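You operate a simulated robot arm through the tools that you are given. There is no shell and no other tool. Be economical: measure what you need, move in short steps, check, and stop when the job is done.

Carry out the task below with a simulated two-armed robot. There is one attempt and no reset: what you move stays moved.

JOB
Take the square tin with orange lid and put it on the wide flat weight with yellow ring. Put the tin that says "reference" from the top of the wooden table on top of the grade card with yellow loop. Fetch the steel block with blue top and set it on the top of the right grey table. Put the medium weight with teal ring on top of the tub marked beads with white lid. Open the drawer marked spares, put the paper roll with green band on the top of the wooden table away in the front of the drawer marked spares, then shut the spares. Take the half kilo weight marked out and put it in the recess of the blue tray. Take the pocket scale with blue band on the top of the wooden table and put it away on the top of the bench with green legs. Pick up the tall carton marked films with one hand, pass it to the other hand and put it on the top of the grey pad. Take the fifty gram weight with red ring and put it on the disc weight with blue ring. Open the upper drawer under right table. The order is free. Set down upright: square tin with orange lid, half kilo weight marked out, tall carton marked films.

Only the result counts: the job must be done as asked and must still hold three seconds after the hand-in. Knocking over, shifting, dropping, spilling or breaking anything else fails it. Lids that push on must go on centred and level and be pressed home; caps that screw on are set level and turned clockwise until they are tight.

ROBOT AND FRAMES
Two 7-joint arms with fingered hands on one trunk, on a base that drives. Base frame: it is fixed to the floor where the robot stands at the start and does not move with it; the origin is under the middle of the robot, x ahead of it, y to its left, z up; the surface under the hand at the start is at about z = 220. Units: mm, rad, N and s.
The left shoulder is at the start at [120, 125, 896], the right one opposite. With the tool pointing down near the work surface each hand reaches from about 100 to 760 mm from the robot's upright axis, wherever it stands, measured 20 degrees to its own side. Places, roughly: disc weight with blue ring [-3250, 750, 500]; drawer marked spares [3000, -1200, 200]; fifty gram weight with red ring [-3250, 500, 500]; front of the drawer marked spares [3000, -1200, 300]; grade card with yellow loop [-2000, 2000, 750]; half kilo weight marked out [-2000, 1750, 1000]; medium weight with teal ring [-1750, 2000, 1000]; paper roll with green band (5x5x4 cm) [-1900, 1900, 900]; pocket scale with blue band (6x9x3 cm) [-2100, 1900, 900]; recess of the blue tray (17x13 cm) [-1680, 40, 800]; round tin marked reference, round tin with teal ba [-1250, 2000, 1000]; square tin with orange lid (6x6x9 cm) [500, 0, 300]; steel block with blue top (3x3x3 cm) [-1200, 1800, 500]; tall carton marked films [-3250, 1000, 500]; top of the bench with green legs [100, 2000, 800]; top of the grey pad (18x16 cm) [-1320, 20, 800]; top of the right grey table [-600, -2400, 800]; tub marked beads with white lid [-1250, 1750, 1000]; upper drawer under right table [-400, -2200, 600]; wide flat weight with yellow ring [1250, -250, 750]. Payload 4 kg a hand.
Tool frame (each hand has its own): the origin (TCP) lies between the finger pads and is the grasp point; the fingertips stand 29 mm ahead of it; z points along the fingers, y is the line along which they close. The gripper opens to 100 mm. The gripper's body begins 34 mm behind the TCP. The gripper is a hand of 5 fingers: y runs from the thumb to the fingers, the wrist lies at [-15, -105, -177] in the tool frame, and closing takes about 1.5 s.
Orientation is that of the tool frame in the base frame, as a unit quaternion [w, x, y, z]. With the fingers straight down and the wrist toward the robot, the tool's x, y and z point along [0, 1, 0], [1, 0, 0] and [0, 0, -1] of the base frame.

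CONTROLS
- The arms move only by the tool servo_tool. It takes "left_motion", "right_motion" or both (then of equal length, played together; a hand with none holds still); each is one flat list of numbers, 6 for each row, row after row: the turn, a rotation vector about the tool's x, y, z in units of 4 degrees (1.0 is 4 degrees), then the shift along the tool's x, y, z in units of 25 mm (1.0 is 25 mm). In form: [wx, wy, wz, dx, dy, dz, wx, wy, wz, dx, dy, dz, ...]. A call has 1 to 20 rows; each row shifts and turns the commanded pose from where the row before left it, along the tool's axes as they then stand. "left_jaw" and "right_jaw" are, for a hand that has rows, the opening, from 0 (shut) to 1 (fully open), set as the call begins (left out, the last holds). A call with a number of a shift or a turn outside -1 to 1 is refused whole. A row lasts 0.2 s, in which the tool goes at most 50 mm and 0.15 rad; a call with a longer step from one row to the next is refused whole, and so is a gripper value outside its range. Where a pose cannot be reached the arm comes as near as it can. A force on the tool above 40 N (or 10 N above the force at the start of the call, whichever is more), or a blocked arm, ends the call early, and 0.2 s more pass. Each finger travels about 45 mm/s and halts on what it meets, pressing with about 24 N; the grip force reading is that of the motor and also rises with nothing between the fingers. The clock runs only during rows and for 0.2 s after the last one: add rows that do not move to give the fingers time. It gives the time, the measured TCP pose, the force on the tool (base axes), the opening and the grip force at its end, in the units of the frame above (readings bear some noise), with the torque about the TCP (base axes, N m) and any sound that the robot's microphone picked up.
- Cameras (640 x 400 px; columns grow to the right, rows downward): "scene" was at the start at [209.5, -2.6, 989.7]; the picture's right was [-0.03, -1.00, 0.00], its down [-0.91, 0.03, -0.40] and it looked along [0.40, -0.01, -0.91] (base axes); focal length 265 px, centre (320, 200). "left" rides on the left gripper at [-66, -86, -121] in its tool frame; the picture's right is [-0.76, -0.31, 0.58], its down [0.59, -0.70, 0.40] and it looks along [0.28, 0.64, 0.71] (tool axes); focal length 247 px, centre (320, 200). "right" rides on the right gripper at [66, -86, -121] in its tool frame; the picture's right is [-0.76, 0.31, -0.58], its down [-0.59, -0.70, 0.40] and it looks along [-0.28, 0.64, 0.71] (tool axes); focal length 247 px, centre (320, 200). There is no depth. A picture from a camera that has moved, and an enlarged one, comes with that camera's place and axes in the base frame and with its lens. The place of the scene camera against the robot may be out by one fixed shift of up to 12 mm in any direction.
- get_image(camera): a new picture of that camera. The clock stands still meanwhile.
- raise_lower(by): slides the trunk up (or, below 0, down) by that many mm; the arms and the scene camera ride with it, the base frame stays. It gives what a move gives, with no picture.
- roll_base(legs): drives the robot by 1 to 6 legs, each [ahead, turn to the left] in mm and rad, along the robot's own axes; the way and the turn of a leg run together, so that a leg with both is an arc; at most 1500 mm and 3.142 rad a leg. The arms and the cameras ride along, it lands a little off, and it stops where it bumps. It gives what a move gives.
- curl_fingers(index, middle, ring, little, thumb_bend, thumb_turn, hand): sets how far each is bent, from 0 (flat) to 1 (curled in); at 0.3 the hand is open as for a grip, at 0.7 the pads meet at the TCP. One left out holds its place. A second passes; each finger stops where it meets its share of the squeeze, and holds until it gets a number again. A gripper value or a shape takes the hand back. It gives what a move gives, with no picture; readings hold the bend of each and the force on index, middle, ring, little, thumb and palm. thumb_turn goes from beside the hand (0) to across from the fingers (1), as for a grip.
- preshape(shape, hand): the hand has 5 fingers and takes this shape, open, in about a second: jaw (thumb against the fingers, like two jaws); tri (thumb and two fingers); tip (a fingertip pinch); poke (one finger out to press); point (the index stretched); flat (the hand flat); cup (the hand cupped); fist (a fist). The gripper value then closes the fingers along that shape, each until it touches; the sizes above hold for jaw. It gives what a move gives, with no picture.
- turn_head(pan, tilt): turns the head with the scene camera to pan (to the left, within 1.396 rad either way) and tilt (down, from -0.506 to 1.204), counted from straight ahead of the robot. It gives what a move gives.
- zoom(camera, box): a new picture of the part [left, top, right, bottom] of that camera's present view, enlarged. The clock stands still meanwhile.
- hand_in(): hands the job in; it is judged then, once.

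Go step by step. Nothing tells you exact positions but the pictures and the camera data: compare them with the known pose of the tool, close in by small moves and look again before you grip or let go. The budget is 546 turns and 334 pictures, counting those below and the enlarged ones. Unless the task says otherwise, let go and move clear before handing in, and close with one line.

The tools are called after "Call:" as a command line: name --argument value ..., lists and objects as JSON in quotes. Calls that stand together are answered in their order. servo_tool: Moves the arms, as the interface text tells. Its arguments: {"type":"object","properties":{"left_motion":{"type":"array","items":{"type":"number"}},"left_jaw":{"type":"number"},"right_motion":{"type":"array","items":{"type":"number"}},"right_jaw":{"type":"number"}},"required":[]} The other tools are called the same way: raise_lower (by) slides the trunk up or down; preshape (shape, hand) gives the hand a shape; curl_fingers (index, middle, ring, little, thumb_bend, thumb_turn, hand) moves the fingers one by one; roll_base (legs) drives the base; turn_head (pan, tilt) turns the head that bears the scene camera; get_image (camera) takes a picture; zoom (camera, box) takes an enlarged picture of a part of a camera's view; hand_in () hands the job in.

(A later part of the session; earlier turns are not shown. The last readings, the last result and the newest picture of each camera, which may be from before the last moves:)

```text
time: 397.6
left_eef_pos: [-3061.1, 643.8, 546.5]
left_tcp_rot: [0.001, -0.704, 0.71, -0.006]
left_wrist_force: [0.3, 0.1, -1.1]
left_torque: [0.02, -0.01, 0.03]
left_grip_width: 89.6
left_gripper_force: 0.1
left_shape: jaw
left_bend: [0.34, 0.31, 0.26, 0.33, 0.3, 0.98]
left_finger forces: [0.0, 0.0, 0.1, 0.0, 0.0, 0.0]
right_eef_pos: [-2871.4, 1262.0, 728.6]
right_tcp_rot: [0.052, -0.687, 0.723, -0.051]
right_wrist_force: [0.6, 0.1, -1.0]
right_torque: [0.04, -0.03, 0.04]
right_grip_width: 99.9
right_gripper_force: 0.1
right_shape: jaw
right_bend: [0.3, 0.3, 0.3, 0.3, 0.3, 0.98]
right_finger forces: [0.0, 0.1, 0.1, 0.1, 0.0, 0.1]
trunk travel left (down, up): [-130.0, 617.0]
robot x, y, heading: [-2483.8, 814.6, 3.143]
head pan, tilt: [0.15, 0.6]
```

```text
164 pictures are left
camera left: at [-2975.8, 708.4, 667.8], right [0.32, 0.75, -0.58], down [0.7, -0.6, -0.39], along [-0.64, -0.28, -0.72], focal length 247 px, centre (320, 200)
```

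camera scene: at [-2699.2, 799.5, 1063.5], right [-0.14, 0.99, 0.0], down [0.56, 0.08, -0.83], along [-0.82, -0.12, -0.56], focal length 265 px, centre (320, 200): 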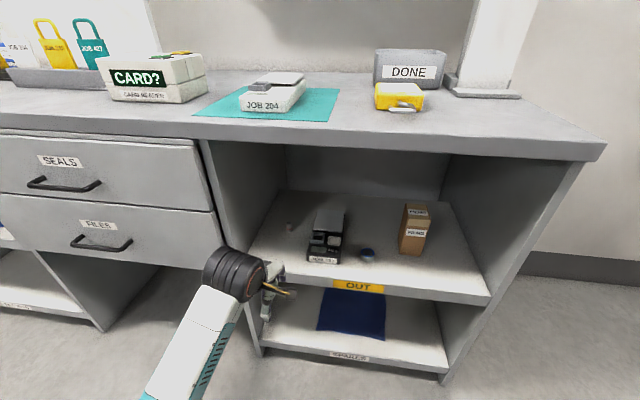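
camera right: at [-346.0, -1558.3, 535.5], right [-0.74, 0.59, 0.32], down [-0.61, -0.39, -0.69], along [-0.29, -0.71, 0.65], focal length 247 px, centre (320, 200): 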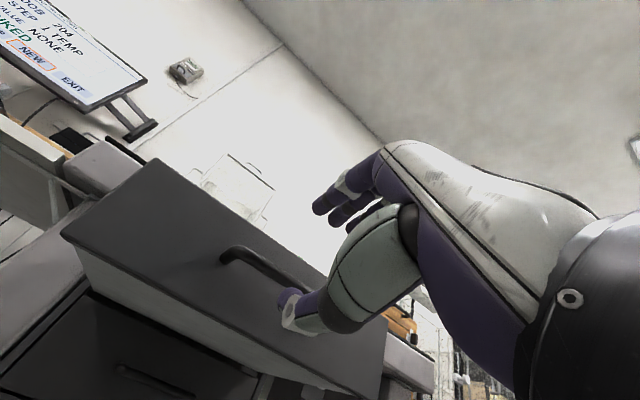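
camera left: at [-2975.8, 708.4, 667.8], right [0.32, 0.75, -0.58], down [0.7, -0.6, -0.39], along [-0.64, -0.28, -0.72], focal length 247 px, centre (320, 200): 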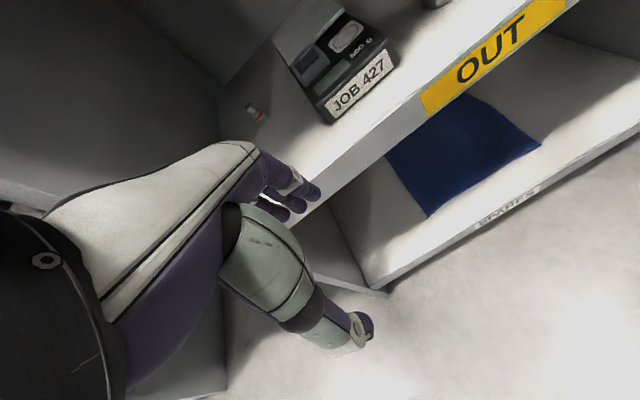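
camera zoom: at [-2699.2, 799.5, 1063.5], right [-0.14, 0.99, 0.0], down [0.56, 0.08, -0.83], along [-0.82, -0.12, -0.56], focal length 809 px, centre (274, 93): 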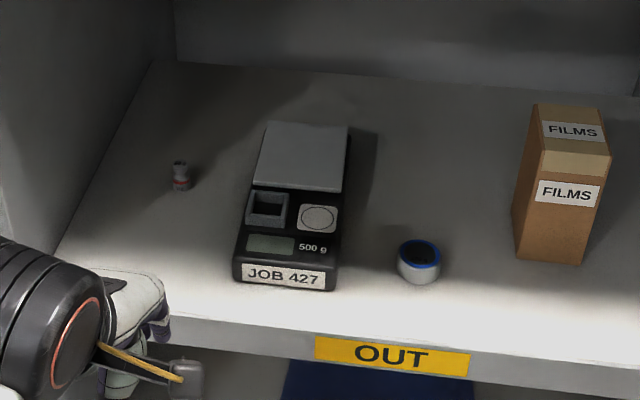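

Call:
zoom --camera "left" --box '[220, 80, 320, 150]'

```text
5.71 times, centred on (270, 115) of left
camera zoom: at [-2975.8, 708.4, 667.8], right [0.32, 0.75, -0.58], down [0.7, -0.6, -0.39], along [-0.64, -0.28, -0.72], focal length 1411 px, centre (606, 686)
```

zoom: 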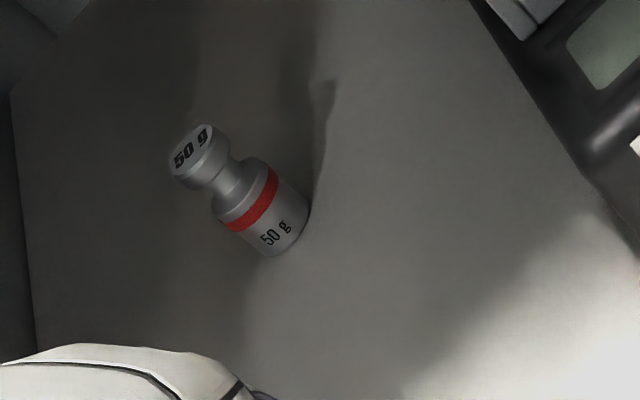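

Call:
servo_tool --right_motion '[0, 0, 0, -0.9, -0.6, 0, 0, 0, 0, -0.9, -0.6, 0, 0, 0, 0, -0.9, -0.6, 0, 0, 0, 0, -0.9, -0.6, 0]' --left_motion '[0, 0, 0, 0.4, 0, 0, 0, 0, 0, 0.4, 0, 0, 0, 0, 0, 0.4, 0, 0, 0, 0, 0, 0.28, 0, 0]'

Call:
roll_base --legs '[[150, 0]]'

Call:
get_image --camera "left"

Call:
get_image --camera "scene"

```text
time: 398.6
left_eef_pos: [-3061.5, 605.1, 547.4]
left_tcp_rot: [0.002, -0.704, 0.71, -0.006]
left_wrist_force: [-0.4, -0.2, -0.2]
left_torque: [0.02, -0.03, 0.01]
left_grip_width: 89.9
left_gripper_force: 0.1
left_shape: jaw
left_bend: [0.34, 0.31, 0.26, 0.33, 0.3, 0.98]
left_finger forces: [0.0, 0.0, 0.0, 0.0, 0.0, 0.0]
right_eef_pos: [-2808.5, 1349.8, 738.5]
right_tcp_rot: [0.053, -0.688, 0.722, -0.051]
right_wrist_force: [0.6, 0.5, 0.3]
right_torque: [0.0, 0.04, 0.0]
right_grip_width: 99.9
right_gripper_force: 0.0
right_shape: jaw
right_bend: [0.3, 0.3, 0.3, 0.3, 0.3, 0.98]
right_finger forces: [0.0, 0.0, 0.1, 0.0, 0.1, 0.1]
trunk travel left (down, up): [-130.0, 617.0]
robot x, y, heading: [-2485.4, 809.0, 3.137]
head pan, tilt: [0.15, 0.6]
```

```text
time: 400.0
left_eef_pos: [-3211.4, 608.4, 547.6]
left_tcp_rot: [0.001, -0.704, 0.71, -0.005]
left_wrist_force: [-0.1, -0.5, 0.2]
left_torque: [0.02, 0.0, 0.03]
left_grip_width: 89.8
left_gripper_force: 0.1
left_shape: jaw
left_bend: [0.34, 0.31, 0.26, 0.33, 0.3, 0.98]
left_finger forces: [0.0, 0.0, 0.0, 0.1, 0.1, 0.0]
right_eef_pos: [-2958.7, 1351.1, 737.8]
right_tcp_rot: [0.052, -0.688, 0.722, -0.052]
right_wrist_force: [-0.2, -0.8, 1.1]
right_torque: [-0.03, 0.01, 0.0]
right_grip_width: 99.9
right_gripper_force: 0.1
right_shape: jaw
right_bend: [0.3, 0.3, 0.3, 0.3, 0.3, 0.98]
right_finger forces: [0.1, 0.0, 0.1, 0.0, 0.0, 0.1]
trunk travel left (down, up): [-130.0, 617.0]
robot x, y, heading: [-2631.5, 813.8, 3.137]
head pan, tilt: [0.15, 0.6]
```

```text
162 pictures are left
camera left: at [-3126.1, 672.0, 668.0], right [0.32, 0.75, -0.58], down [0.7, -0.6, -0.39], along [-0.64, -0.28, -0.72], focal length 247 px, centre (320, 200)
```

left: 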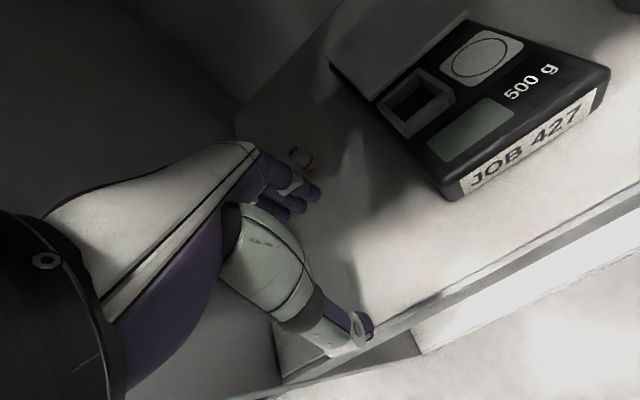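

```text
161 pictures are left
camera scene: at [-2849.4, 800.5, 1063.4], right [-0.14, 0.99, 0.0], down [0.56, 0.08, -0.82], along [-0.82, -0.12, -0.57], focal length 265 px, centre (320, 200)
```

scene: 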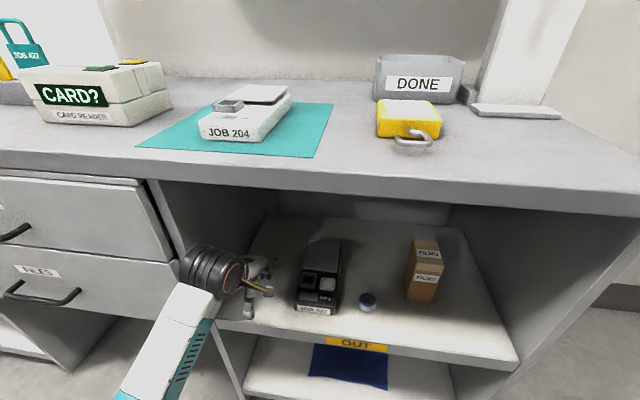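

Call:
zoom --camera "left" --box '[260, 120, 360, 200]'

```text
5.00 times, centred on (310, 160) of left
camera zoom: at [-3126.1, 672.0, 668.0], right [0.32, 0.75, -0.58], down [0.7, -0.6, -0.39], along [-0.64, -0.28, -0.72], focal length 1235 px, centre (370, 400)
```

zoom: 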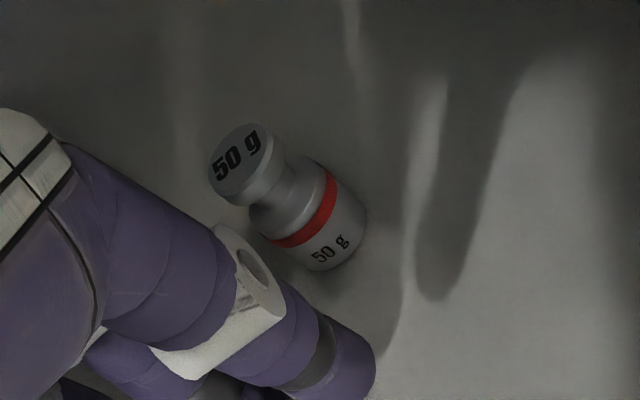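

The 50 g weight is at (−3315, 614), z 503–532 (shelf at ≈ 502). Raising slightly, driving in 102 mm over it.

Call:
servo_tool --left_motion '[0, 0, 0, -0.24, 0, -0.6, 0, 0, 0, 0, 0, -0.6, 0, 0, 0, 0, 0, 0]' --left_jaw 0.6

Call:
roll_base --legs '[[103, 0]]'

Call:
zoom --camera "left" --box '[220, 140, 440, 340]'

Call:
get_image --camera "scene"

```text
time: 400.8
left_eef_pos: [-3211.6, 613.6, 578.3]
left_tcp_rot: [0.001, -0.704, 0.71, -0.006]
left_wrist_force: [-1.0, -0.8, -0.6]
left_torque: [0.03, -0.01, 0.0]
left_grip_width: 59.9
left_gripper_force: 0.0
left_shape: jaw
left_bend: [0.4, 0.39, 0.73, 0.44, 0.3, 1.0]
left_finger forces: [0.1, 0.1, 0.1, 0.0, 0.0, 0.0]
right_eef_pos: [-2958.4, 1350.6, 738.9]
right_tcp_rot: [0.052, -0.687, 0.723, -0.052]
right_wrist_force: [-0.2, -0.7, 0.6]
right_torque: [-0.01, 0.0, 0.01]
right_grip_width: 100.0
right_gripper_force: 0.1
right_shape: jaw
right_bend: [0.3, 0.3, 0.3, 0.3, 0.3, 0.98]
right_finger forces: [0.0, 0.0, 0.0, 0.1, 0.0, 0.1]
trunk travel left (down, up): [-130.0, 617.0]
robot x, y, heading: [-2634.8, 808.2, 3.134]
head pan, tilt: [0.15, 0.6]
```

```text
time: 402.0
left_eef_pos: [-3315.0, 615.8, 578.1]
left_tcp_rot: [0.002, -0.703, 0.711, -0.006]
left_wrist_force: [0.5, 0.1, 0.2]
left_torque: [0.0, 0.03, -0.02]
left_grip_width: 60.2
left_gripper_force: 0.1
left_shape: jaw
left_bend: [0.4, 0.39, 0.73, 0.44, 0.3, 1.0]
left_finger forces: [0.0, 0.0, 0.0, 0.1, 0.0, 0.0]
right_eef_pos: [-3060.2, 1351.6, 737.5]
right_tcp_rot: [0.053, -0.687, 0.723, -0.052]
right_wrist_force: [0.3, 0.5, 0.4]
right_torque: [0.0, 0.01, -0.04]
right_grip_width: 100.0
right_gripper_force: 0.1
right_shape: jaw
right_bend: [0.3, 0.3, 0.3, 0.3, 0.3, 0.98]
right_finger forces: [0.1, 0.1, 0.0, 0.0, 0.1, 0.0]
trunk travel left (down, up): [-130.0, 617.0]
robot x, y, heading: [-2737.7, 813.3, 3.134]
head pan, tilt: [0.15, 0.6]
```

```text
2.00 times, centred on (330, 240) of left
camera zoom: at [-3229.9, 679.9, 698.5], right [0.32, 0.75, -0.58], down [0.7, -0.6, -0.39], along [-0.64, -0.28, -0.72], focal length 494 px, centre (300, 120)
```

zoom: 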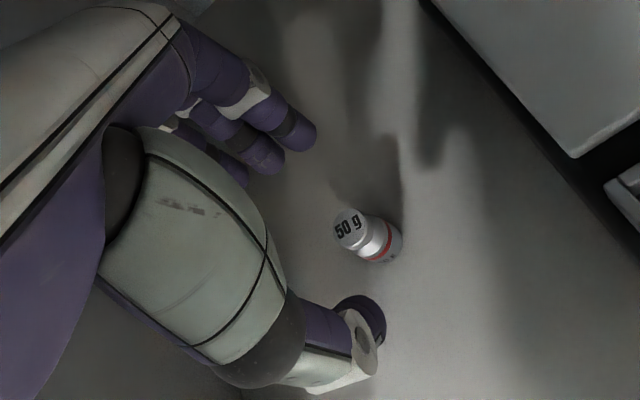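

```text
158 pictures are left
camera scene: at [-2952.7, 801.5, 1063.4], right [-0.14, 0.99, 0.0], down [0.56, 0.08, -0.82], along [-0.82, -0.12, -0.57], focal length 265 px, centre (320, 200)
```

scene: 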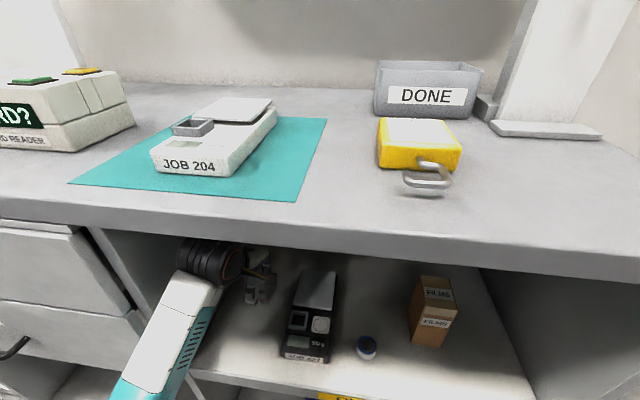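

Aligned, but I want to avoid base turns while holding this small weight. I'll first reposition the robot ~125 mm to the right so that both the weight and the disc are within the left arm's reach.

Call:
roll_base --legs '[[-430, 0], [0, -0.28], [450, 0], [0, 0.285]]'

Call:
servo_tool --left_motion '[0, 0, 0, 0.9, 0, 0, 0, 0, 0, 0.9, 0, 0, 0, 0, 0, 0.9, 0, 0, 0, 0, 0, 0.9, 0, 0, 0, 0, 0, 0.9, 0, 0, 0, 0, 0, 0, 0, 0]'

Call:
get_image --camera "left"

```text
time: 408.9
left_eef_pos: [-3311.6, 737.0, 578.0]
left_tcp_rot: [0.001, -0.706, 0.708, -0.006]
left_wrist_force: [-0.4, -0.4, -0.6]
left_torque: [0.0, -0.02, 0.0]
left_grip_width: 60.2
left_gripper_force: 0.0
left_shape: jaw
left_bend: [0.4, 0.39, 0.73, 0.44, 0.3, 1.0]
left_finger forces: [0.0, 0.0, 0.0, 0.0, 0.0, 0.0]
right_eef_pos: [-3060.8, 1474.0, 738.8]
right_tcp_rot: [0.052, -0.689, 0.721, -0.052]
right_wrist_force: [-0.2, -0.2, 0.4]
right_torque: [0.0, 0.02, -0.01]
right_grip_width: 100.0
right_gripper_force: 0.0
right_shape: jaw
right_bend: [0.3, 0.3, 0.3, 0.3, 0.3, 0.98]
right_finger forces: [0.1, 0.1, 0.0, 0.0, 0.0, 0.0]
trunk travel left (down, up): [-130.0, 617.0]
robot x, y, heading: [-2736.8, 939.7, -3.142]
head pan, tilt: [0.15, 0.6]
```

```text
time: 410.2
left_eef_pos: [-3312.7, 624.0, 579.3]
left_tcp_rot: [0.001, -0.706, 0.708, -0.005]
left_wrist_force: [-1.1, 0.0, 0.8]
left_torque: [-0.01, 0.03, -0.01]
left_grip_width: 60.3
left_gripper_force: 0.1
left_shape: jaw
left_bend: [0.4, 0.39, 0.73, 0.44, 0.3, 1.0]
left_finger forces: [0.0, 0.0, 0.0, 0.0, 0.1, 0.0]
right_eef_pos: [-3062.0, 1474.0, 739.6]
right_tcp_rot: [0.052, -0.689, 0.721, -0.051]
right_wrist_force: [0.1, -0.1, -0.2]
right_torque: [0.01, 0.05, -0.02]
right_grip_width: 99.9
right_gripper_force: 0.0
right_shape: jaw
right_bend: [0.3, 0.3, 0.3, 0.3, 0.3, 0.98]
right_finger forces: [0.1, 0.1, 0.1, 0.0, 0.1, 0.1]
trunk travel left (down, up): [-130.0, 617.0]
robot x, y, heading: [-2736.6, 938.5, -3.139]
head pan, tilt: [0.15, 0.6]
```

```text
157 pictures are left
camera left: at [-3226.3, 688.2, 698.9], right [0.32, 0.75, -0.58], down [0.71, -0.59, -0.39], along [-0.64, -0.29, -0.72], focal length 247 px, centre (320, 200)
```

left: 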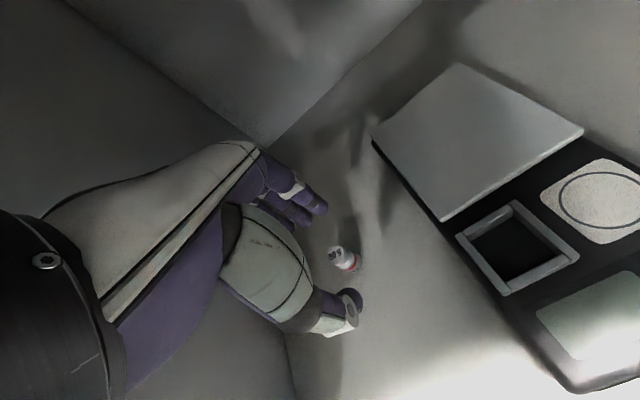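

I drove in farther than intended, and the scale between may have been brushed. Checking with the scene camera.

Call:
get_image --camera "scene"

Call:
zoom --camera "scene" --box '[160, 240, 420, 400]'

```text
156 pictures are left
camera scene: at [-2949.6, 924.2, 1063.4], right [-0.15, 0.99, 0.0], down [0.56, 0.09, -0.82], along [-0.82, -0.12, -0.57], focal length 265 px, centre (320, 200)
```

scene: 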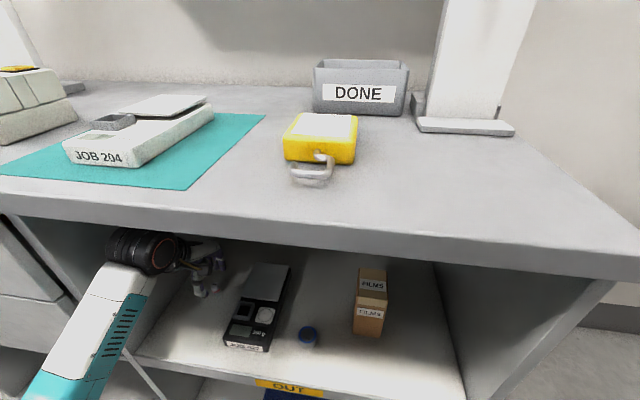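

```text
2.46 times, centred on (290, 320) of scene
camera zoom: at [-2949.6, 924.2, 1063.4], right [-0.15, 0.99, 0.0], down [0.56, 0.09, -0.82], along [-0.82, -0.12, -0.57], focal length 653 px, centre (394, -95)
```

zoom: 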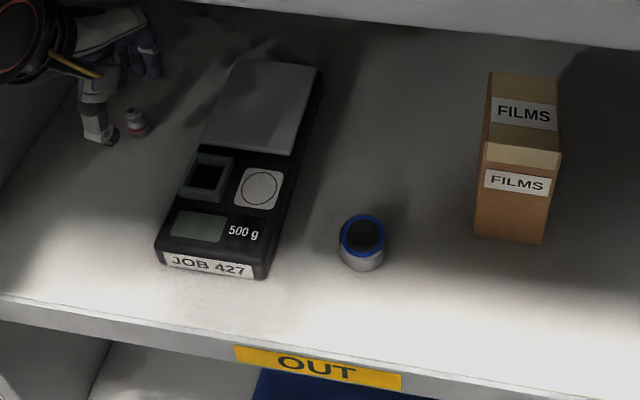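

The scale hasn't moved. Centring over the 50 g weight and descending.

Call:
servo_tool --left_motion '[0, 0, 0, 0.38, 0.12, 0, 0, 0, 0, 0, 0, 0.6, 0, 0, 0, 0, 0, 0.6, 0, 0, 0, 0, 0, 0.5, 0, 0, 0, 0, 0, 0]'

Call:
zoom --camera "left" --box '[240, 150, 400, 320]'

```text
time: 411.4
left_eef_pos: [-3313.8, 614.2, 535.6]
left_tcp_rot: [0.002, -0.705, 0.709, -0.006]
left_wrist_force: [0.0, 0.2, 0.2]
left_torque: [-0.01, 0.0, -0.03]
left_grip_width: 60.1
left_gripper_force: 0.1
left_shape: jaw
left_bend: [0.4, 0.39, 0.73, 0.44, 0.3, 1.0]
left_finger forces: [0.1, 0.0, 0.1, 0.0, 0.0, 0.0]
right_eef_pos: [-3061.8, 1474.7, 738.5]
right_tcp_rot: [0.051, -0.689, 0.721, -0.052]
right_wrist_force: [-0.2, 0.6, 0.3]
right_torque: [0.03, 0.0, -0.01]
right_grip_width: 99.8
right_gripper_force: 0.1
right_shape: jaw
right_bend: [0.3, 0.3, 0.3, 0.3, 0.3, 0.98]
right_finger forces: [0.0, 0.0, 0.0, 0.0, 0.1, 0.0]
trunk travel left (down, up): [-130.0, 617.0]
robot x, y, heading: [-2733.4, 944.4, -3.141]
head pan, tilt: [0.15, 0.6]
```

```text
2.35 times, centred on (320, 235) of left
camera zoom: at [-3228.9, 678.4, 656.4], right [0.32, 0.75, -0.58], down [0.71, -0.59, -0.39], along [-0.63, -0.29, -0.72], focal length 581 px, centre (320, 118)
```

zoom: 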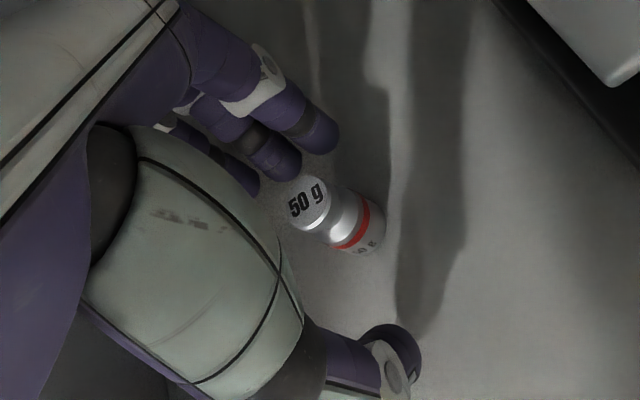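

Call:
servo_tool --left_motion '[0, 0, 0, 0, 0, 0, 0, 0, 0, 0, 0, 0, 0, 0, 0, 0, 0, 0, 0, 0, 0, 0, 0, 0, 0, 0, 0, 0, 0, 0, 0, 0, 0, 0, 0, 0, 0, 0, 0, 0, 0, 0, 0, 0, 0, 0, 0, 0]' --left_jaw 0

Call:
zoom --camera "left" --box '[240, 150, 400, 320]'

```text
time: 413.2
left_eef_pos: [-3315.2, 613.9, 537.2]
left_tcp_rot: [0.001, -0.705, 0.709, -0.006]
left_wrist_force: [-0.5, 0.9, 0.2]
left_torque: [0.02, 0.01, 0.0]
left_grip_width: 9.0
left_gripper_force: 24.4
left_shape: jaw
left_bend: [0.64, 0.68, 0.7, 0.7, 0.73, 1.0]
left_finger forces: [13.7, 6.1, 0.1, 0.0, 20.3, 0.0]
right_eef_pos: [-3062.3, 1473.3, 737.9]
right_tcp_rot: [0.052, -0.689, 0.721, -0.052]
right_wrist_force: [-0.2, 0.8, -0.4]
right_torque: [-0.01, 0.0, 0.03]
right_grip_width: 99.6
right_gripper_force: 0.0
right_shape: jaw
right_bend: [0.3, 0.3, 0.3, 0.3, 0.3, 0.98]
right_finger forces: [0.0, 0.0, 0.0, 0.0, 0.0, 0.0]
trunk travel left (down, up): [-130.0, 617.0]
robot x, y, heading: [-2735.1, 934.4, -3.138]
head pan, tilt: [0.15, 0.6]
```

```text
2.35 times, centred on (320, 235) of left
camera zoom: at [-3228.9, 678.4, 656.7], right [0.32, 0.75, -0.58], down [0.71, -0.59, -0.39], along [-0.63, -0.29, -0.72], focal length 581 px, centre (320, 118)
```

zoom: 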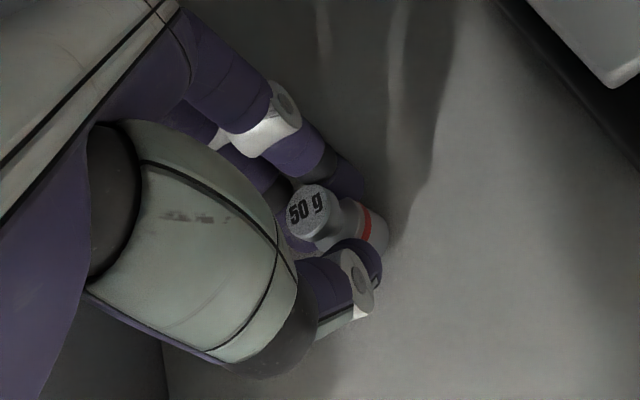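

Gripped. Lifting gently, backing straight out 100 mm, then lifting above the scale's height.

Call:
servo_tool --left_motion '[0, 0, 0, 0, 0, -0.3, 0, 0, 0, 0, 0, -0.4, 0, 0, 0, 0, 0, -0.4, 0, 0, 0, 0, 0, 0]'

Call:
roll_base --legs '[[-100, 0]]'

Call:
servo_tool --left_motion '[0, 0, 0, 0, 0, -0.4, 0, 0, 0, 0, 0, -0.5, 0, 0, 0, 0, 0, -0.5, 0, 0, 0, 0, 0, -0.4, 0, 0, 0, -0.5, 0, 0, 0, 0, 0, -0.7, 0, 0, 0, 0, 0, -0.7, 0, 0, 0, 0, 0, -0.7, 0, 0, 0, 0, 0, -0.7, 0, 0, 0, 0, 0, -0.7, 0, 0, 0, 0, 0, -0.7, 0, 0, 0, 0, 0, -0.7, 0, 0, 0, 0, 0, -0.7, 0, 0, 0, 0, 0, -0.7, 0, 0, 0, 0, 0, -0.7, 0, 0, 0, 0, 0, -0.7, 0, 0, 0, 0, 0, -0.7, 0, 0, 0, 0, 0, -0.7, 0, 0, 0, 0, 0, -0.5, 0, 0, 0, 0, 0, 0, 0, 0]'

Call:
get_image --camera "left"

Call:
get_image --camera "scene"

```text
time: 414.2
left_eef_pos: [-3314.0, 614.8, 564.3]
left_tcp_rot: [0.001, -0.706, 0.708, -0.006]
left_wrist_force: [0.4, 0.2, 0.5]
left_torque: [0.02, -0.01, 0.0]
left_grip_width: 9.3
left_gripper_force: 23.7
left_shape: jaw
left_bend: [0.64, 0.68, 0.7, 0.7, 0.73, 1.0]
left_finger forces: [13.8, 6.0, 0.0, 0.0, 20.3, 0.0]
right_eef_pos: [-3061.6, 1474.5, 738.1]
right_tcp_rot: [0.052, -0.689, 0.721, -0.051]
right_wrist_force: [0.4, -0.3, 0.8]
right_torque: [-0.03, 0.0, -0.02]
right_grip_width: 99.7
right_gripper_force: 0.0
right_shape: jaw
right_bend: [0.3, 0.3, 0.3, 0.3, 0.3, 0.98]
right_finger forces: [0.1, 0.0, 0.0, 0.1, 0.0, 0.0]
trunk travel left (down, up): [-130.0, 617.0]
robot x, y, heading: [-2735.9, 934.5, -3.136]
head pan, tilt: [0.15, 0.6]
```

```text
time: 415.4
left_eef_pos: [-3214.0, 613.8, 563.9]
left_tcp_rot: [0.001, -0.705, 0.709, -0.007]
left_wrist_force: [-0.5, -0.1, -0.5]
left_torque: [0.01, -0.02, 0.01]
left_grip_width: 9.2
left_gripper_force: 23.8
left_shape: jaw
left_bend: [0.64, 0.68, 0.7, 0.7, 0.73, 1.0]
left_finger forces: [14.0, 6.1, 0.0, 0.0, 20.2, 0.0]
right_eef_pos: [-2960.6, 1475.3, 738.8]
right_tcp_rot: [0.053, -0.689, 0.721, -0.052]
right_wrist_force: [-0.8, 0.1, -0.2]
right_torque: [0.0, 0.0, -0.03]
right_grip_width: 99.9
right_gripper_force: 0.1
right_shape: jaw
right_bend: [0.3, 0.3, 0.3, 0.3, 0.3, 0.98]
right_finger forces: [0.1, 0.0, 0.1, 0.0, 0.1, 0.0]
trunk travel left (down, up): [-130.0, 617.0]
robot x, y, heading: [-2633.9, 940.4, -3.145]
head pan, tilt: [0.15, 0.6]
```

```text
time: 419.6
left_eef_pos: [-3213.8, 866.9, 608.6]
left_tcp_rot: [0.001, -0.706, 0.708, -0.006]
left_wrist_force: [-0.1, 0.8, -0.8]
left_torque: [-0.01, 0.02, 0.01]
left_grip_width: 9.2
left_gripper_force: 24.0
left_shape: jaw
left_bend: [0.64, 0.69, 0.7, 0.7, 0.73, 1.0]
left_finger forces: [14.5, 6.0, 0.0, 0.1, 20.2, 0.1]
right_eef_pos: [-2960.9, 1474.2, 739.8]
right_tcp_rot: [0.051, -0.689, 0.721, -0.051]
right_wrist_force: [0.3, -0.8, 0.7]
right_torque: [0.0, -0.01, 0.0]
right_grip_width: 100.1
right_gripper_force: 0.1
right_shape: jaw
right_bend: [0.3, 0.3, 0.3, 0.3, 0.3, 0.98]
right_finger forces: [0.1, 0.0, 0.0, 0.1, 0.0, 0.1]
trunk travel left (down, up): [-130.0, 617.0]
robot x, y, heading: [-2635.0, 935.8, -3.141]
head pan, tilt: [0.15, 0.6]
```

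```text
152 pictures are left
camera left: at [-3128.5, 932.2, 727.3], right [0.32, 0.75, -0.58], down [0.71, -0.59, -0.39], along [-0.63, -0.29, -0.72], focal length 247 px, centre (320, 200)
```

left: 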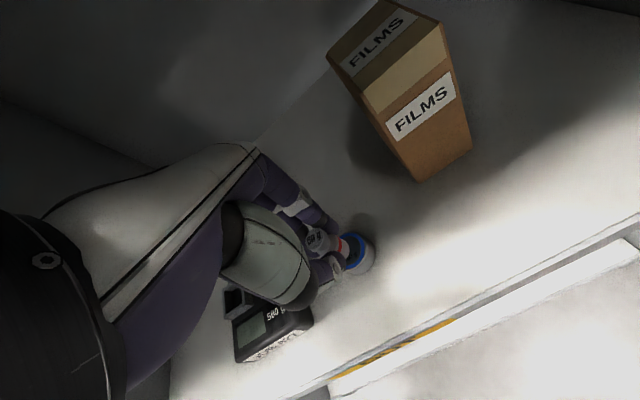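

```text
151 pictures are left
camera scene: at [-2848.9, 924.5, 1063.4], right [-0.15, 0.99, 0.0], down [0.56, 0.08, -0.82], along [-0.82, -0.12, -0.57], focal length 265 px, centre (320, 200)
```

scene: 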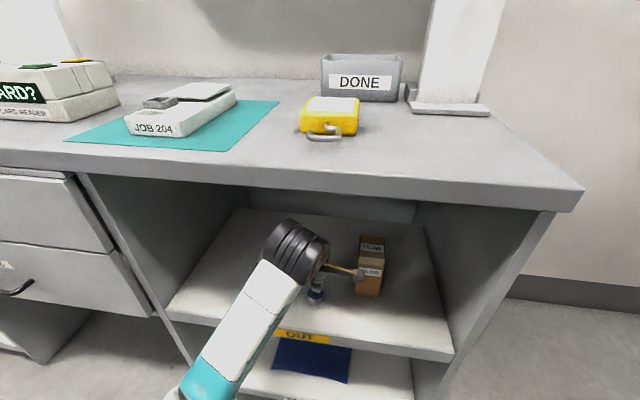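

Call:
zoom --camera "left" --box '[280, 200, 400, 300]'

Call:
zoom --camera "scene" --box '[270, 220, 400, 330]'

```text
4.00 times, centred on (340, 250) of left
camera zoom: at [-3128.5, 932.2, 727.3], right [0.32, 0.75, -0.58], down [0.71, -0.59, -0.39], along [-0.63, -0.29, -0.72], focal length 988 px, centre (240, 0)
```

zoom: 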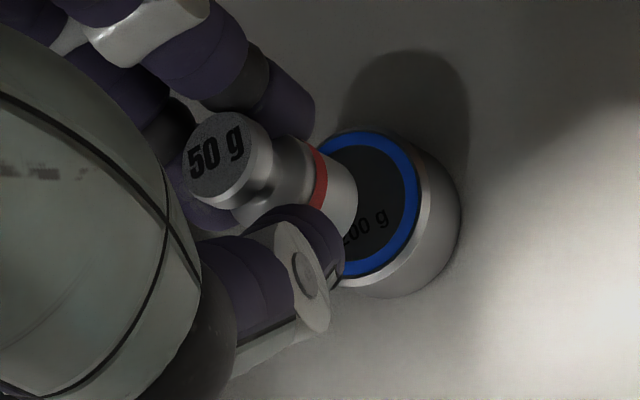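

```text
3.64 times, centred on (335, 275) of scene
camera zoom: at [-2848.9, 924.5, 1063.4], right [-0.15, 0.99, 0.0], down [0.56, 0.08, -0.82], along [-0.82, -0.12, -0.57], focal length 965 px, centre (266, -73)
```

zoom: 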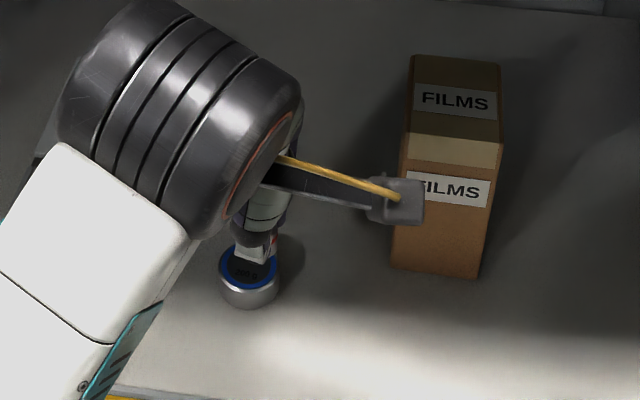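

The "200 g" disc centre is at about (−3233, 857), top z ≈ 527. Moving the 50 g over it and lowering.

Call:
servo_tool --left_motion '[0, 0, 0, 0.25, 0.36, 0, 0, 0, 0, 0.25, 0.36, 0, 0, 0, 0, 0, 0, 0.5, 0, 0, 0, 0, 0, 0.5, 0, 0, 0, 0, 0, 0]'

Call:
zoom --camera "left" --box '[280, 180, 400, 280]'

Call:
zoom --camera "scene" --box '[270, 220, 400, 330]'

```text
time: 420.8
left_eef_pos: [-3231.7, 854.9, 581.2]
left_tcp_rot: [0.001, -0.706, 0.709, -0.006]
left_wrist_force: [0.8, 0.0, -1.2]
left_torque: [0.01, 0.01, 0.02]
left_grip_width: 8.9
left_gripper_force: 23.5
left_shape: jaw
left_bend: [0.64, 0.69, 0.7, 0.7, 0.73, 1.0]
left_finger forces: [14.6, 6.2, 0.1, 0.1, 20.2, 0.0]
right_eef_pos: [-2960.2, 1474.3, 738.6]
right_tcp_rot: [0.053, -0.689, 0.721, -0.051]
right_wrist_force: [-1.0, 0.7, -0.7]
right_torque: [0.03, -0.01, 0.0]
right_grip_width: 100.1
right_gripper_force: 0.0
right_shape: jaw
right_bend: [0.3, 0.3, 0.3, 0.3, 0.3, 0.98]
right_finger forces: [0.1, 0.0, 0.0, 0.1, 0.0, 0.0]
trunk travel left (down, up): [-130.0, 617.0]
robot x, y, heading: [-2633.8, 936.7, -3.142]
head pan, tilt: [0.15, 0.6]
```

```text
4.00 times, centred on (340, 230) of left
camera zoom: at [-3146.2, 919.1, 701.8], right [0.32, 0.75, -0.58], down [0.71, -0.59, -0.39], along [-0.63, -0.29, -0.72], focal length 988 px, centre (240, 80)
```

zoom: 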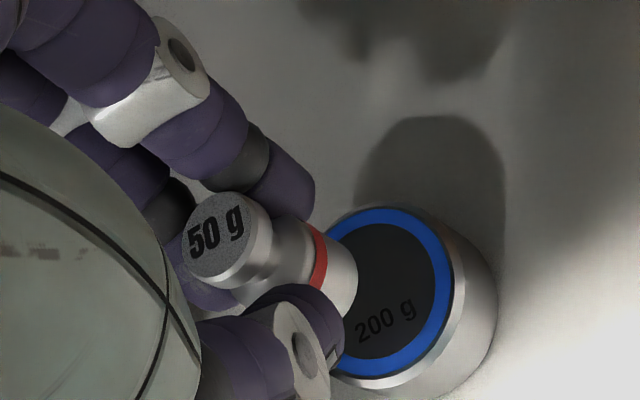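

```text
3.64 times, centred on (335, 275) of scene
camera zoom: at [-2848.9, 924.4, 1063.4], right [-0.15, 0.99, 0.0], down [0.56, 0.08, -0.82], along [-0.82, -0.12, -0.57], focal length 965 px, centre (266, -73)
```

zoom: 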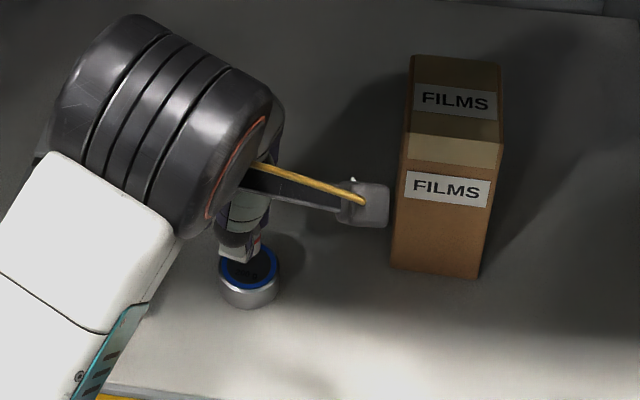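

Call:
servo_tool --left_motion '[0, 0, 0, 0, 0.06, 0.3, 0, 0, 0, 0, 0, 0.25, 0, 0, 0, 0, 0, 0]'

Call:
zoom --camera "left" --box '[280, 180, 400, 280]'

```text
time: 421.6
left_eef_pos: [-3233.3, 854.4, 567.8]
left_tcp_rot: [0.001, -0.706, 0.708, -0.006]
left_wrist_force: [-0.5, 0.4, -0.3]
left_torque: [0.0, 0.01, -0.01]
left_grip_width: 9.0
left_gripper_force: 24.5
left_shape: jaw
left_bend: [0.64, 0.69, 0.7, 0.7, 0.73, 1.0]
left_finger forces: [14.7, 6.2, 0.0, 0.0, 20.2, 0.0]
right_eef_pos: [-2960.4, 1473.6, 737.4]
right_tcp_rot: [0.052, -0.689, 0.721, -0.051]
right_wrist_force: [-0.7, 0.1, -0.4]
right_torque: [0.01, 0.01, 0.02]
right_grip_width: 99.9
right_gripper_force: 0.1
right_shape: jaw
right_bend: [0.3, 0.3, 0.3, 0.3, 0.3, 0.98]
right_finger forces: [0.1, 0.0, 0.0, 0.0, 0.0, 0.0]
trunk travel left (down, up): [-130.0, 617.0]
robot x, y, heading: [-2632.0, 937.8, -3.143]
head pan, tilt: [0.15, 0.6]
```

```text
4.00 times, centred on (340, 230) of left
camera zoom: at [-3147.5, 918.9, 688.2], right [0.32, 0.75, -0.58], down [0.71, -0.59, -0.39], along [-0.64, -0.29, -0.72], focal length 988 px, centre (240, 80)
```

zoom: 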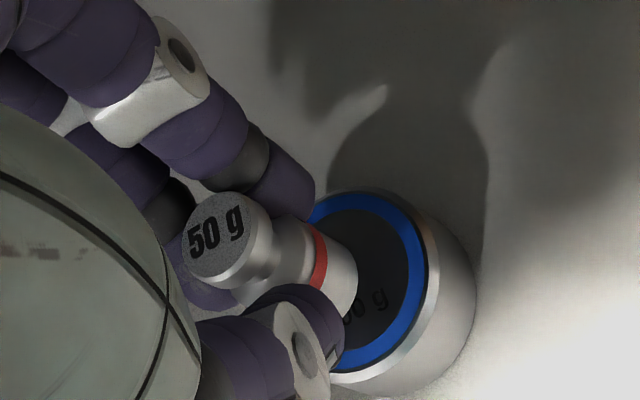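

Call:
servo_tool --left_motion '[0, 0, 0, 0, 0.06, 0.2, 0, 0, 0, 0, 0, 0.12, 0, 0, 0, 0, 0, 0]'

Call:
servo_tool --left_motion '[0, 0, 0, 0, 0, 0.08, 0, 0, 0, 0, 0, 0]'

Call:
servo_tool --left_motion '[0, 0, 0, 0, 0, 0.08, 0, 0, 0, 0, 0, 0]'

Call:
zoom --camera "left" --box '[280, 180, 400, 280]'

```text
time: 422.4
left_eef_pos: [-3233.9, 853.0, 559.1]
left_tcp_rot: [0.001, -0.706, 0.709, -0.005]
left_wrist_force: [-0.1, 0.2, -0.1]
left_torque: [-0.03, 0.01, 0.03]
left_grip_width: 9.1
left_gripper_force: 24.0
left_shape: jaw
left_bend: [0.64, 0.69, 0.7, 0.7, 0.73, 1.0]
left_finger forces: [14.6, 6.2, 0.0, 0.0, 20.1, 0.0]
right_eef_pos: [-2959.7, 1473.5, 737.5]
right_tcp_rot: [0.053, -0.689, 0.721, -0.052]
right_wrist_force: [-1.1, -0.1, 1.0]
right_torque: [-0.02, -0.01, 0.0]
right_grip_width: 99.8
right_gripper_force: 0.2
right_shape: jaw
right_bend: [0.3, 0.3, 0.3, 0.3, 0.3, 0.98]
right_finger forces: [0.0, 0.0, 0.1, 0.0, 0.0, 0.0]
trunk travel left (down, up): [-130.0, 617.0]
robot x, y, heading: [-2635.3, 935.7, -3.141]
head pan, tilt: [0.15, 0.6]
```

```text
time: 423.0
left_eef_pos: [-3233.9, 853.6, 556.8]
left_tcp_rot: [0.001, -0.705, 0.709, -0.006]
left_wrist_force: [0.0, -0.2, -1.3]
left_torque: [-0.04, -0.02, 0.03]
left_grip_width: 9.3
left_gripper_force: 23.8
left_shape: jaw
left_bend: [0.64, 0.69, 0.7, 0.7, 0.73, 1.0]
left_finger forces: [14.6, 6.2, 0.0, 0.1, 20.1, 0.0]
right_eef_pos: [-2960.8, 1474.1, 738.4]
right_tcp_rot: [0.052, -0.689, 0.721, -0.051]
right_wrist_force: [-0.2, 0.9, -0.2]
right_torque: [0.0, -0.01, -0.01]
right_grip_width: 99.7
right_gripper_force: 0.0
right_shape: jaw
right_bend: [0.3, 0.3, 0.3, 0.3, 0.3, 0.98]
right_finger forces: [0.0, 0.1, 0.0, 0.0, 0.1, 0.1]
trunk travel left (down, up): [-130.0, 617.0]
robot x, y, heading: [-2630.2, 937.9, -3.137]
head pan, tilt: [0.15, 0.6]
```

```text
time: 423.6
left_eef_pos: [-3235.2, 853.2, 557.3]
left_tcp_rot: [0.001, -0.706, 0.708, -0.006]
left_wrist_force: [-0.3, -0.2, 1.7]
left_torque: [-0.01, 0.02, 0.05]
left_grip_width: 8.9
left_gripper_force: 24.4
left_shape: jaw
left_bend: [0.64, 0.69, 0.7, 0.7, 0.73, 1.0]
left_finger forces: [14.5, 6.2, 0.1, 0.0, 20.4, 0.0]
right_eef_pos: [-2962.0, 1474.9, 738.8]
right_tcp_rot: [0.051, -0.689, 0.721, -0.051]
right_wrist_force: [-0.6, 0.4, 0.2]
right_torque: [-0.02, 0.01, -0.01]
right_grip_width: 99.8
right_gripper_force: 0.1
right_shape: jaw
right_bend: [0.3, 0.3, 0.3, 0.3, 0.3, 0.98]
right_finger forces: [0.0, 0.0, 0.0, 0.0, 0.0, 0.1]
trunk travel left (down, up): [-130.0, 617.0]
robot x, y, heading: [-2633.2, 940.6, -3.142]
head pan, tilt: [0.15, 0.6]
```

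```text
4.00 times, centred on (340, 230) of left
camera zoom: at [-3148.9, 919.1, 676.6], right [0.32, 0.75, -0.58], down [0.7, -0.59, -0.39], along [-0.64, -0.29, -0.72], focal length 988 px, centre (240, 80)
```

zoom: 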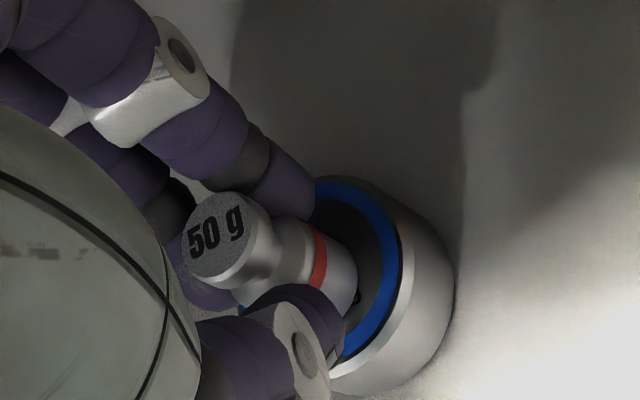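

Call:
servo_tool --left_motion '[0, 0, 0, 0, 0, 0.06, 0, 0, 0, 0, 0, 0]'

Call:
servo_tool --left_motion '[0, 0, 0, 0, 0, 0, 0, 0, 0, 0, 0, 0, 0, 0, 0, 0, 0, 0, 0, 0, 0, 0, 0, 0, 0, 0, 0, 0, 0, 0]' --left_jaw 0.45

Call:
zoom --camera "left" --box '[280, 180, 400, 280]'

```text
time: 424.2
left_eef_pos: [-3234.1, 854.2, 556.0]
left_tcp_rot: [0.001, -0.706, 0.708, -0.005]
left_wrist_force: [0.6, 0.3, 6.3]
left_torque: [0.02, 0.04, -0.02]
left_grip_width: 9.1
left_gripper_force: 24.2
left_shape: jaw
left_bend: [0.64, 0.69, 0.7, 0.7, 0.73, 1.0]
left_finger forces: [14.9, 6.5, 0.0, 0.0, 21.7, 0.1]
right_eef_pos: [-2960.6, 1474.1, 738.7]
right_tcp_rot: [0.052, -0.688, 0.721, -0.052]
right_wrist_force: [-0.7, 0.1, 0.1]
right_torque: [0.01, -0.01, -0.01]
right_grip_width: 99.8
right_gripper_force: 0.1
right_shape: jaw
right_bend: [0.3, 0.3, 0.3, 0.3, 0.3, 0.98]
right_finger forces: [0.1, 0.1, 0.1, 0.0, 0.0, 0.1]
trunk travel left (down, up): [-130.0, 617.0]
robot x, y, heading: [-2633.2, 937.2, -3.143]
head pan, tilt: [0.15, 0.6]
```

```text
time: 425.4
left_eef_pos: [-3234.4, 854.6, 554.2]
left_tcp_rot: [0.001, -0.706, 0.708, -0.006]
left_wrist_force: [0.0, -0.6, 0.5]
left_torque: [-0.02, -0.01, -0.02]
left_grip_width: 44.6
left_gripper_force: 0.1
left_shape: jaw
left_bend: [0.43, 0.45, 0.74, 0.51, 0.4, 1.0]
left_finger forces: [0.0, 0.1, 0.1, 0.1, 0.0, 0.0]
right_eef_pos: [-2960.0, 1475.3, 739.3]
right_tcp_rot: [0.053, -0.689, 0.721, -0.051]
right_wrist_force: [0.1, 0.5, 0.4]
right_torque: [-0.02, -0.03, 0.03]
right_grip_width: 99.9
right_gripper_force: 0.2
right_shape: jaw
right_bend: [0.3, 0.3, 0.3, 0.3, 0.3, 0.98]
right_finger forces: [0.0, 0.0, 0.0, 0.0, 0.0, 0.0]
trunk travel left (down, up): [-130.0, 617.0]
robot x, y, heading: [-2633.7, 939.3, -3.143]
head pan, tilt: [0.15, 0.6]
```

```text
4.00 times, centred on (340, 230) of left
camera zoom: at [-3148.9, 918.9, 674.9], right [0.32, 0.75, -0.58], down [0.71, -0.59, -0.39], along [-0.63, -0.29, -0.72], focal length 988 px, centre (240, 80)
```

zoom: 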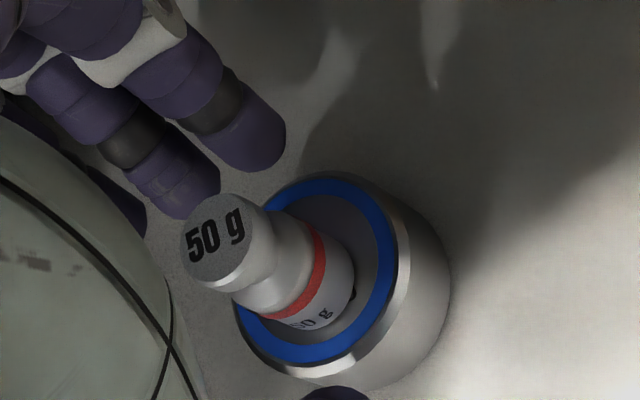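

The 50 g weight stands centred on the blue-ringed disc. Lifting clear and measuring the carton with the left camera.

Call:
servo_tool --left_motion '[0, 0, 0, 0, 0, -0.3, 0, 0, 0, 0, 0, -0.6, 0, 0, 0, 0, 0, -0.6, 0, 0, 0, 0, 0, -0.5, 0, 0, 0, 0, 0, 0]'

Call:
get_image --camera "left"

Call:
roll_base --legs '[[-150, 0]]'

Call:
get_image --camera "left"

```text
time: 426.6
left_eef_pos: [-3234.1, 854.3, 604.7]
left_tcp_rot: [0.001, -0.706, 0.708, -0.006]
left_wrist_force: [0.3, 0.3, 0.0]
left_torque: [0.0, -0.03, 0.01]
left_grip_width: 44.6
left_gripper_force: 0.0
left_shape: jaw
left_bend: [0.43, 0.45, 0.74, 0.51, 0.4, 1.0]
left_finger forces: [0.1, 0.0, 0.1, 0.0, 0.0, 0.0]
right_eef_pos: [-2960.9, 1473.6, 738.4]
right_tcp_rot: [0.052, -0.689, 0.721, -0.051]
right_wrist_force: [-0.2, -0.3, 0.2]
right_torque: [0.02, -0.03, 0.02]
right_grip_width: 99.7
right_gripper_force: 0.1
right_shape: jaw
right_bend: [0.3, 0.3, 0.3, 0.3, 0.3, 0.98]
right_finger forces: [0.0, 0.0, 0.0, 0.1, 0.1, 0.0]
trunk travel left (down, up): [-130.0, 617.0]
robot x, y, heading: [-2632.9, 938.9, -3.141]
head pan, tilt: [0.15, 0.6]
```

```text
143 pictures are left
camera left: at [-3149.2, 919.0, 725.0], right [0.32, 0.75, -0.58], down [0.71, -0.59, -0.39], along [-0.64, -0.29, -0.72], focal length 247 px, centre (320, 200)
```

left: 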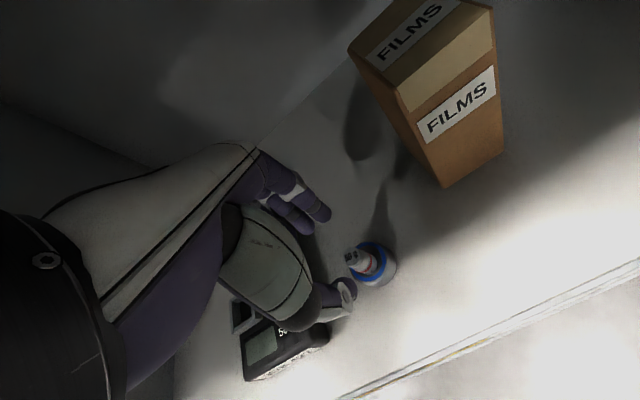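

```text
time: 428.0
left_eef_pos: [-3082.3, 853.7, 603.8]
left_tcp_rot: [0.001, -0.705, 0.709, -0.006]
left_wrist_force: [-0.4, 0.5, -0.7]
left_torque: [-0.02, 0.01, -0.01]
left_grip_width: 44.3
left_gripper_force: 0.1
left_shape: jaw
left_bend: [0.43, 0.45, 0.74, 0.51, 0.4, 1.0]
left_finger forces: [0.0, 0.0, 0.1, 0.0, 0.0, 0.0]
right_eef_pos: [-2807.2, 1475.7, 737.9]
right_tcp_rot: [0.052, -0.689, 0.721, -0.051]
right_wrist_force: [0.5, -0.8, -0.6]
right_torque: [-0.01, 0.0, -0.02]
right_grip_width: 99.9
right_gripper_force: 0.0
right_shape: jaw
right_bend: [0.3, 0.3, 0.3, 0.3, 0.3, 0.98]
right_finger forces: [0.1, 0.1, 0.0, 0.0, 0.0, 0.1]
trunk travel left (down, up): [-130.0, 617.0]
robot x, y, heading: [-2482.5, 942.6, 3.145]
head pan, tilt: [0.15, 0.6]
```

```text
142 pictures are left
camera left: at [-2996.7, 919.6, 724.8], right [0.32, 0.75, -0.58], down [0.7, -0.59, -0.39], along [-0.64, -0.29, -0.72], focal length 247 px, centre (320, 200)
```

left: 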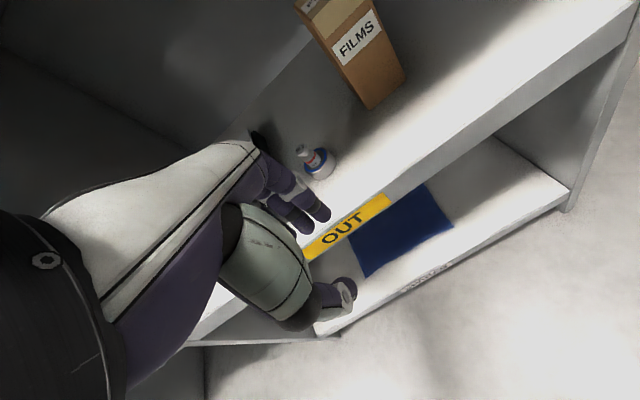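

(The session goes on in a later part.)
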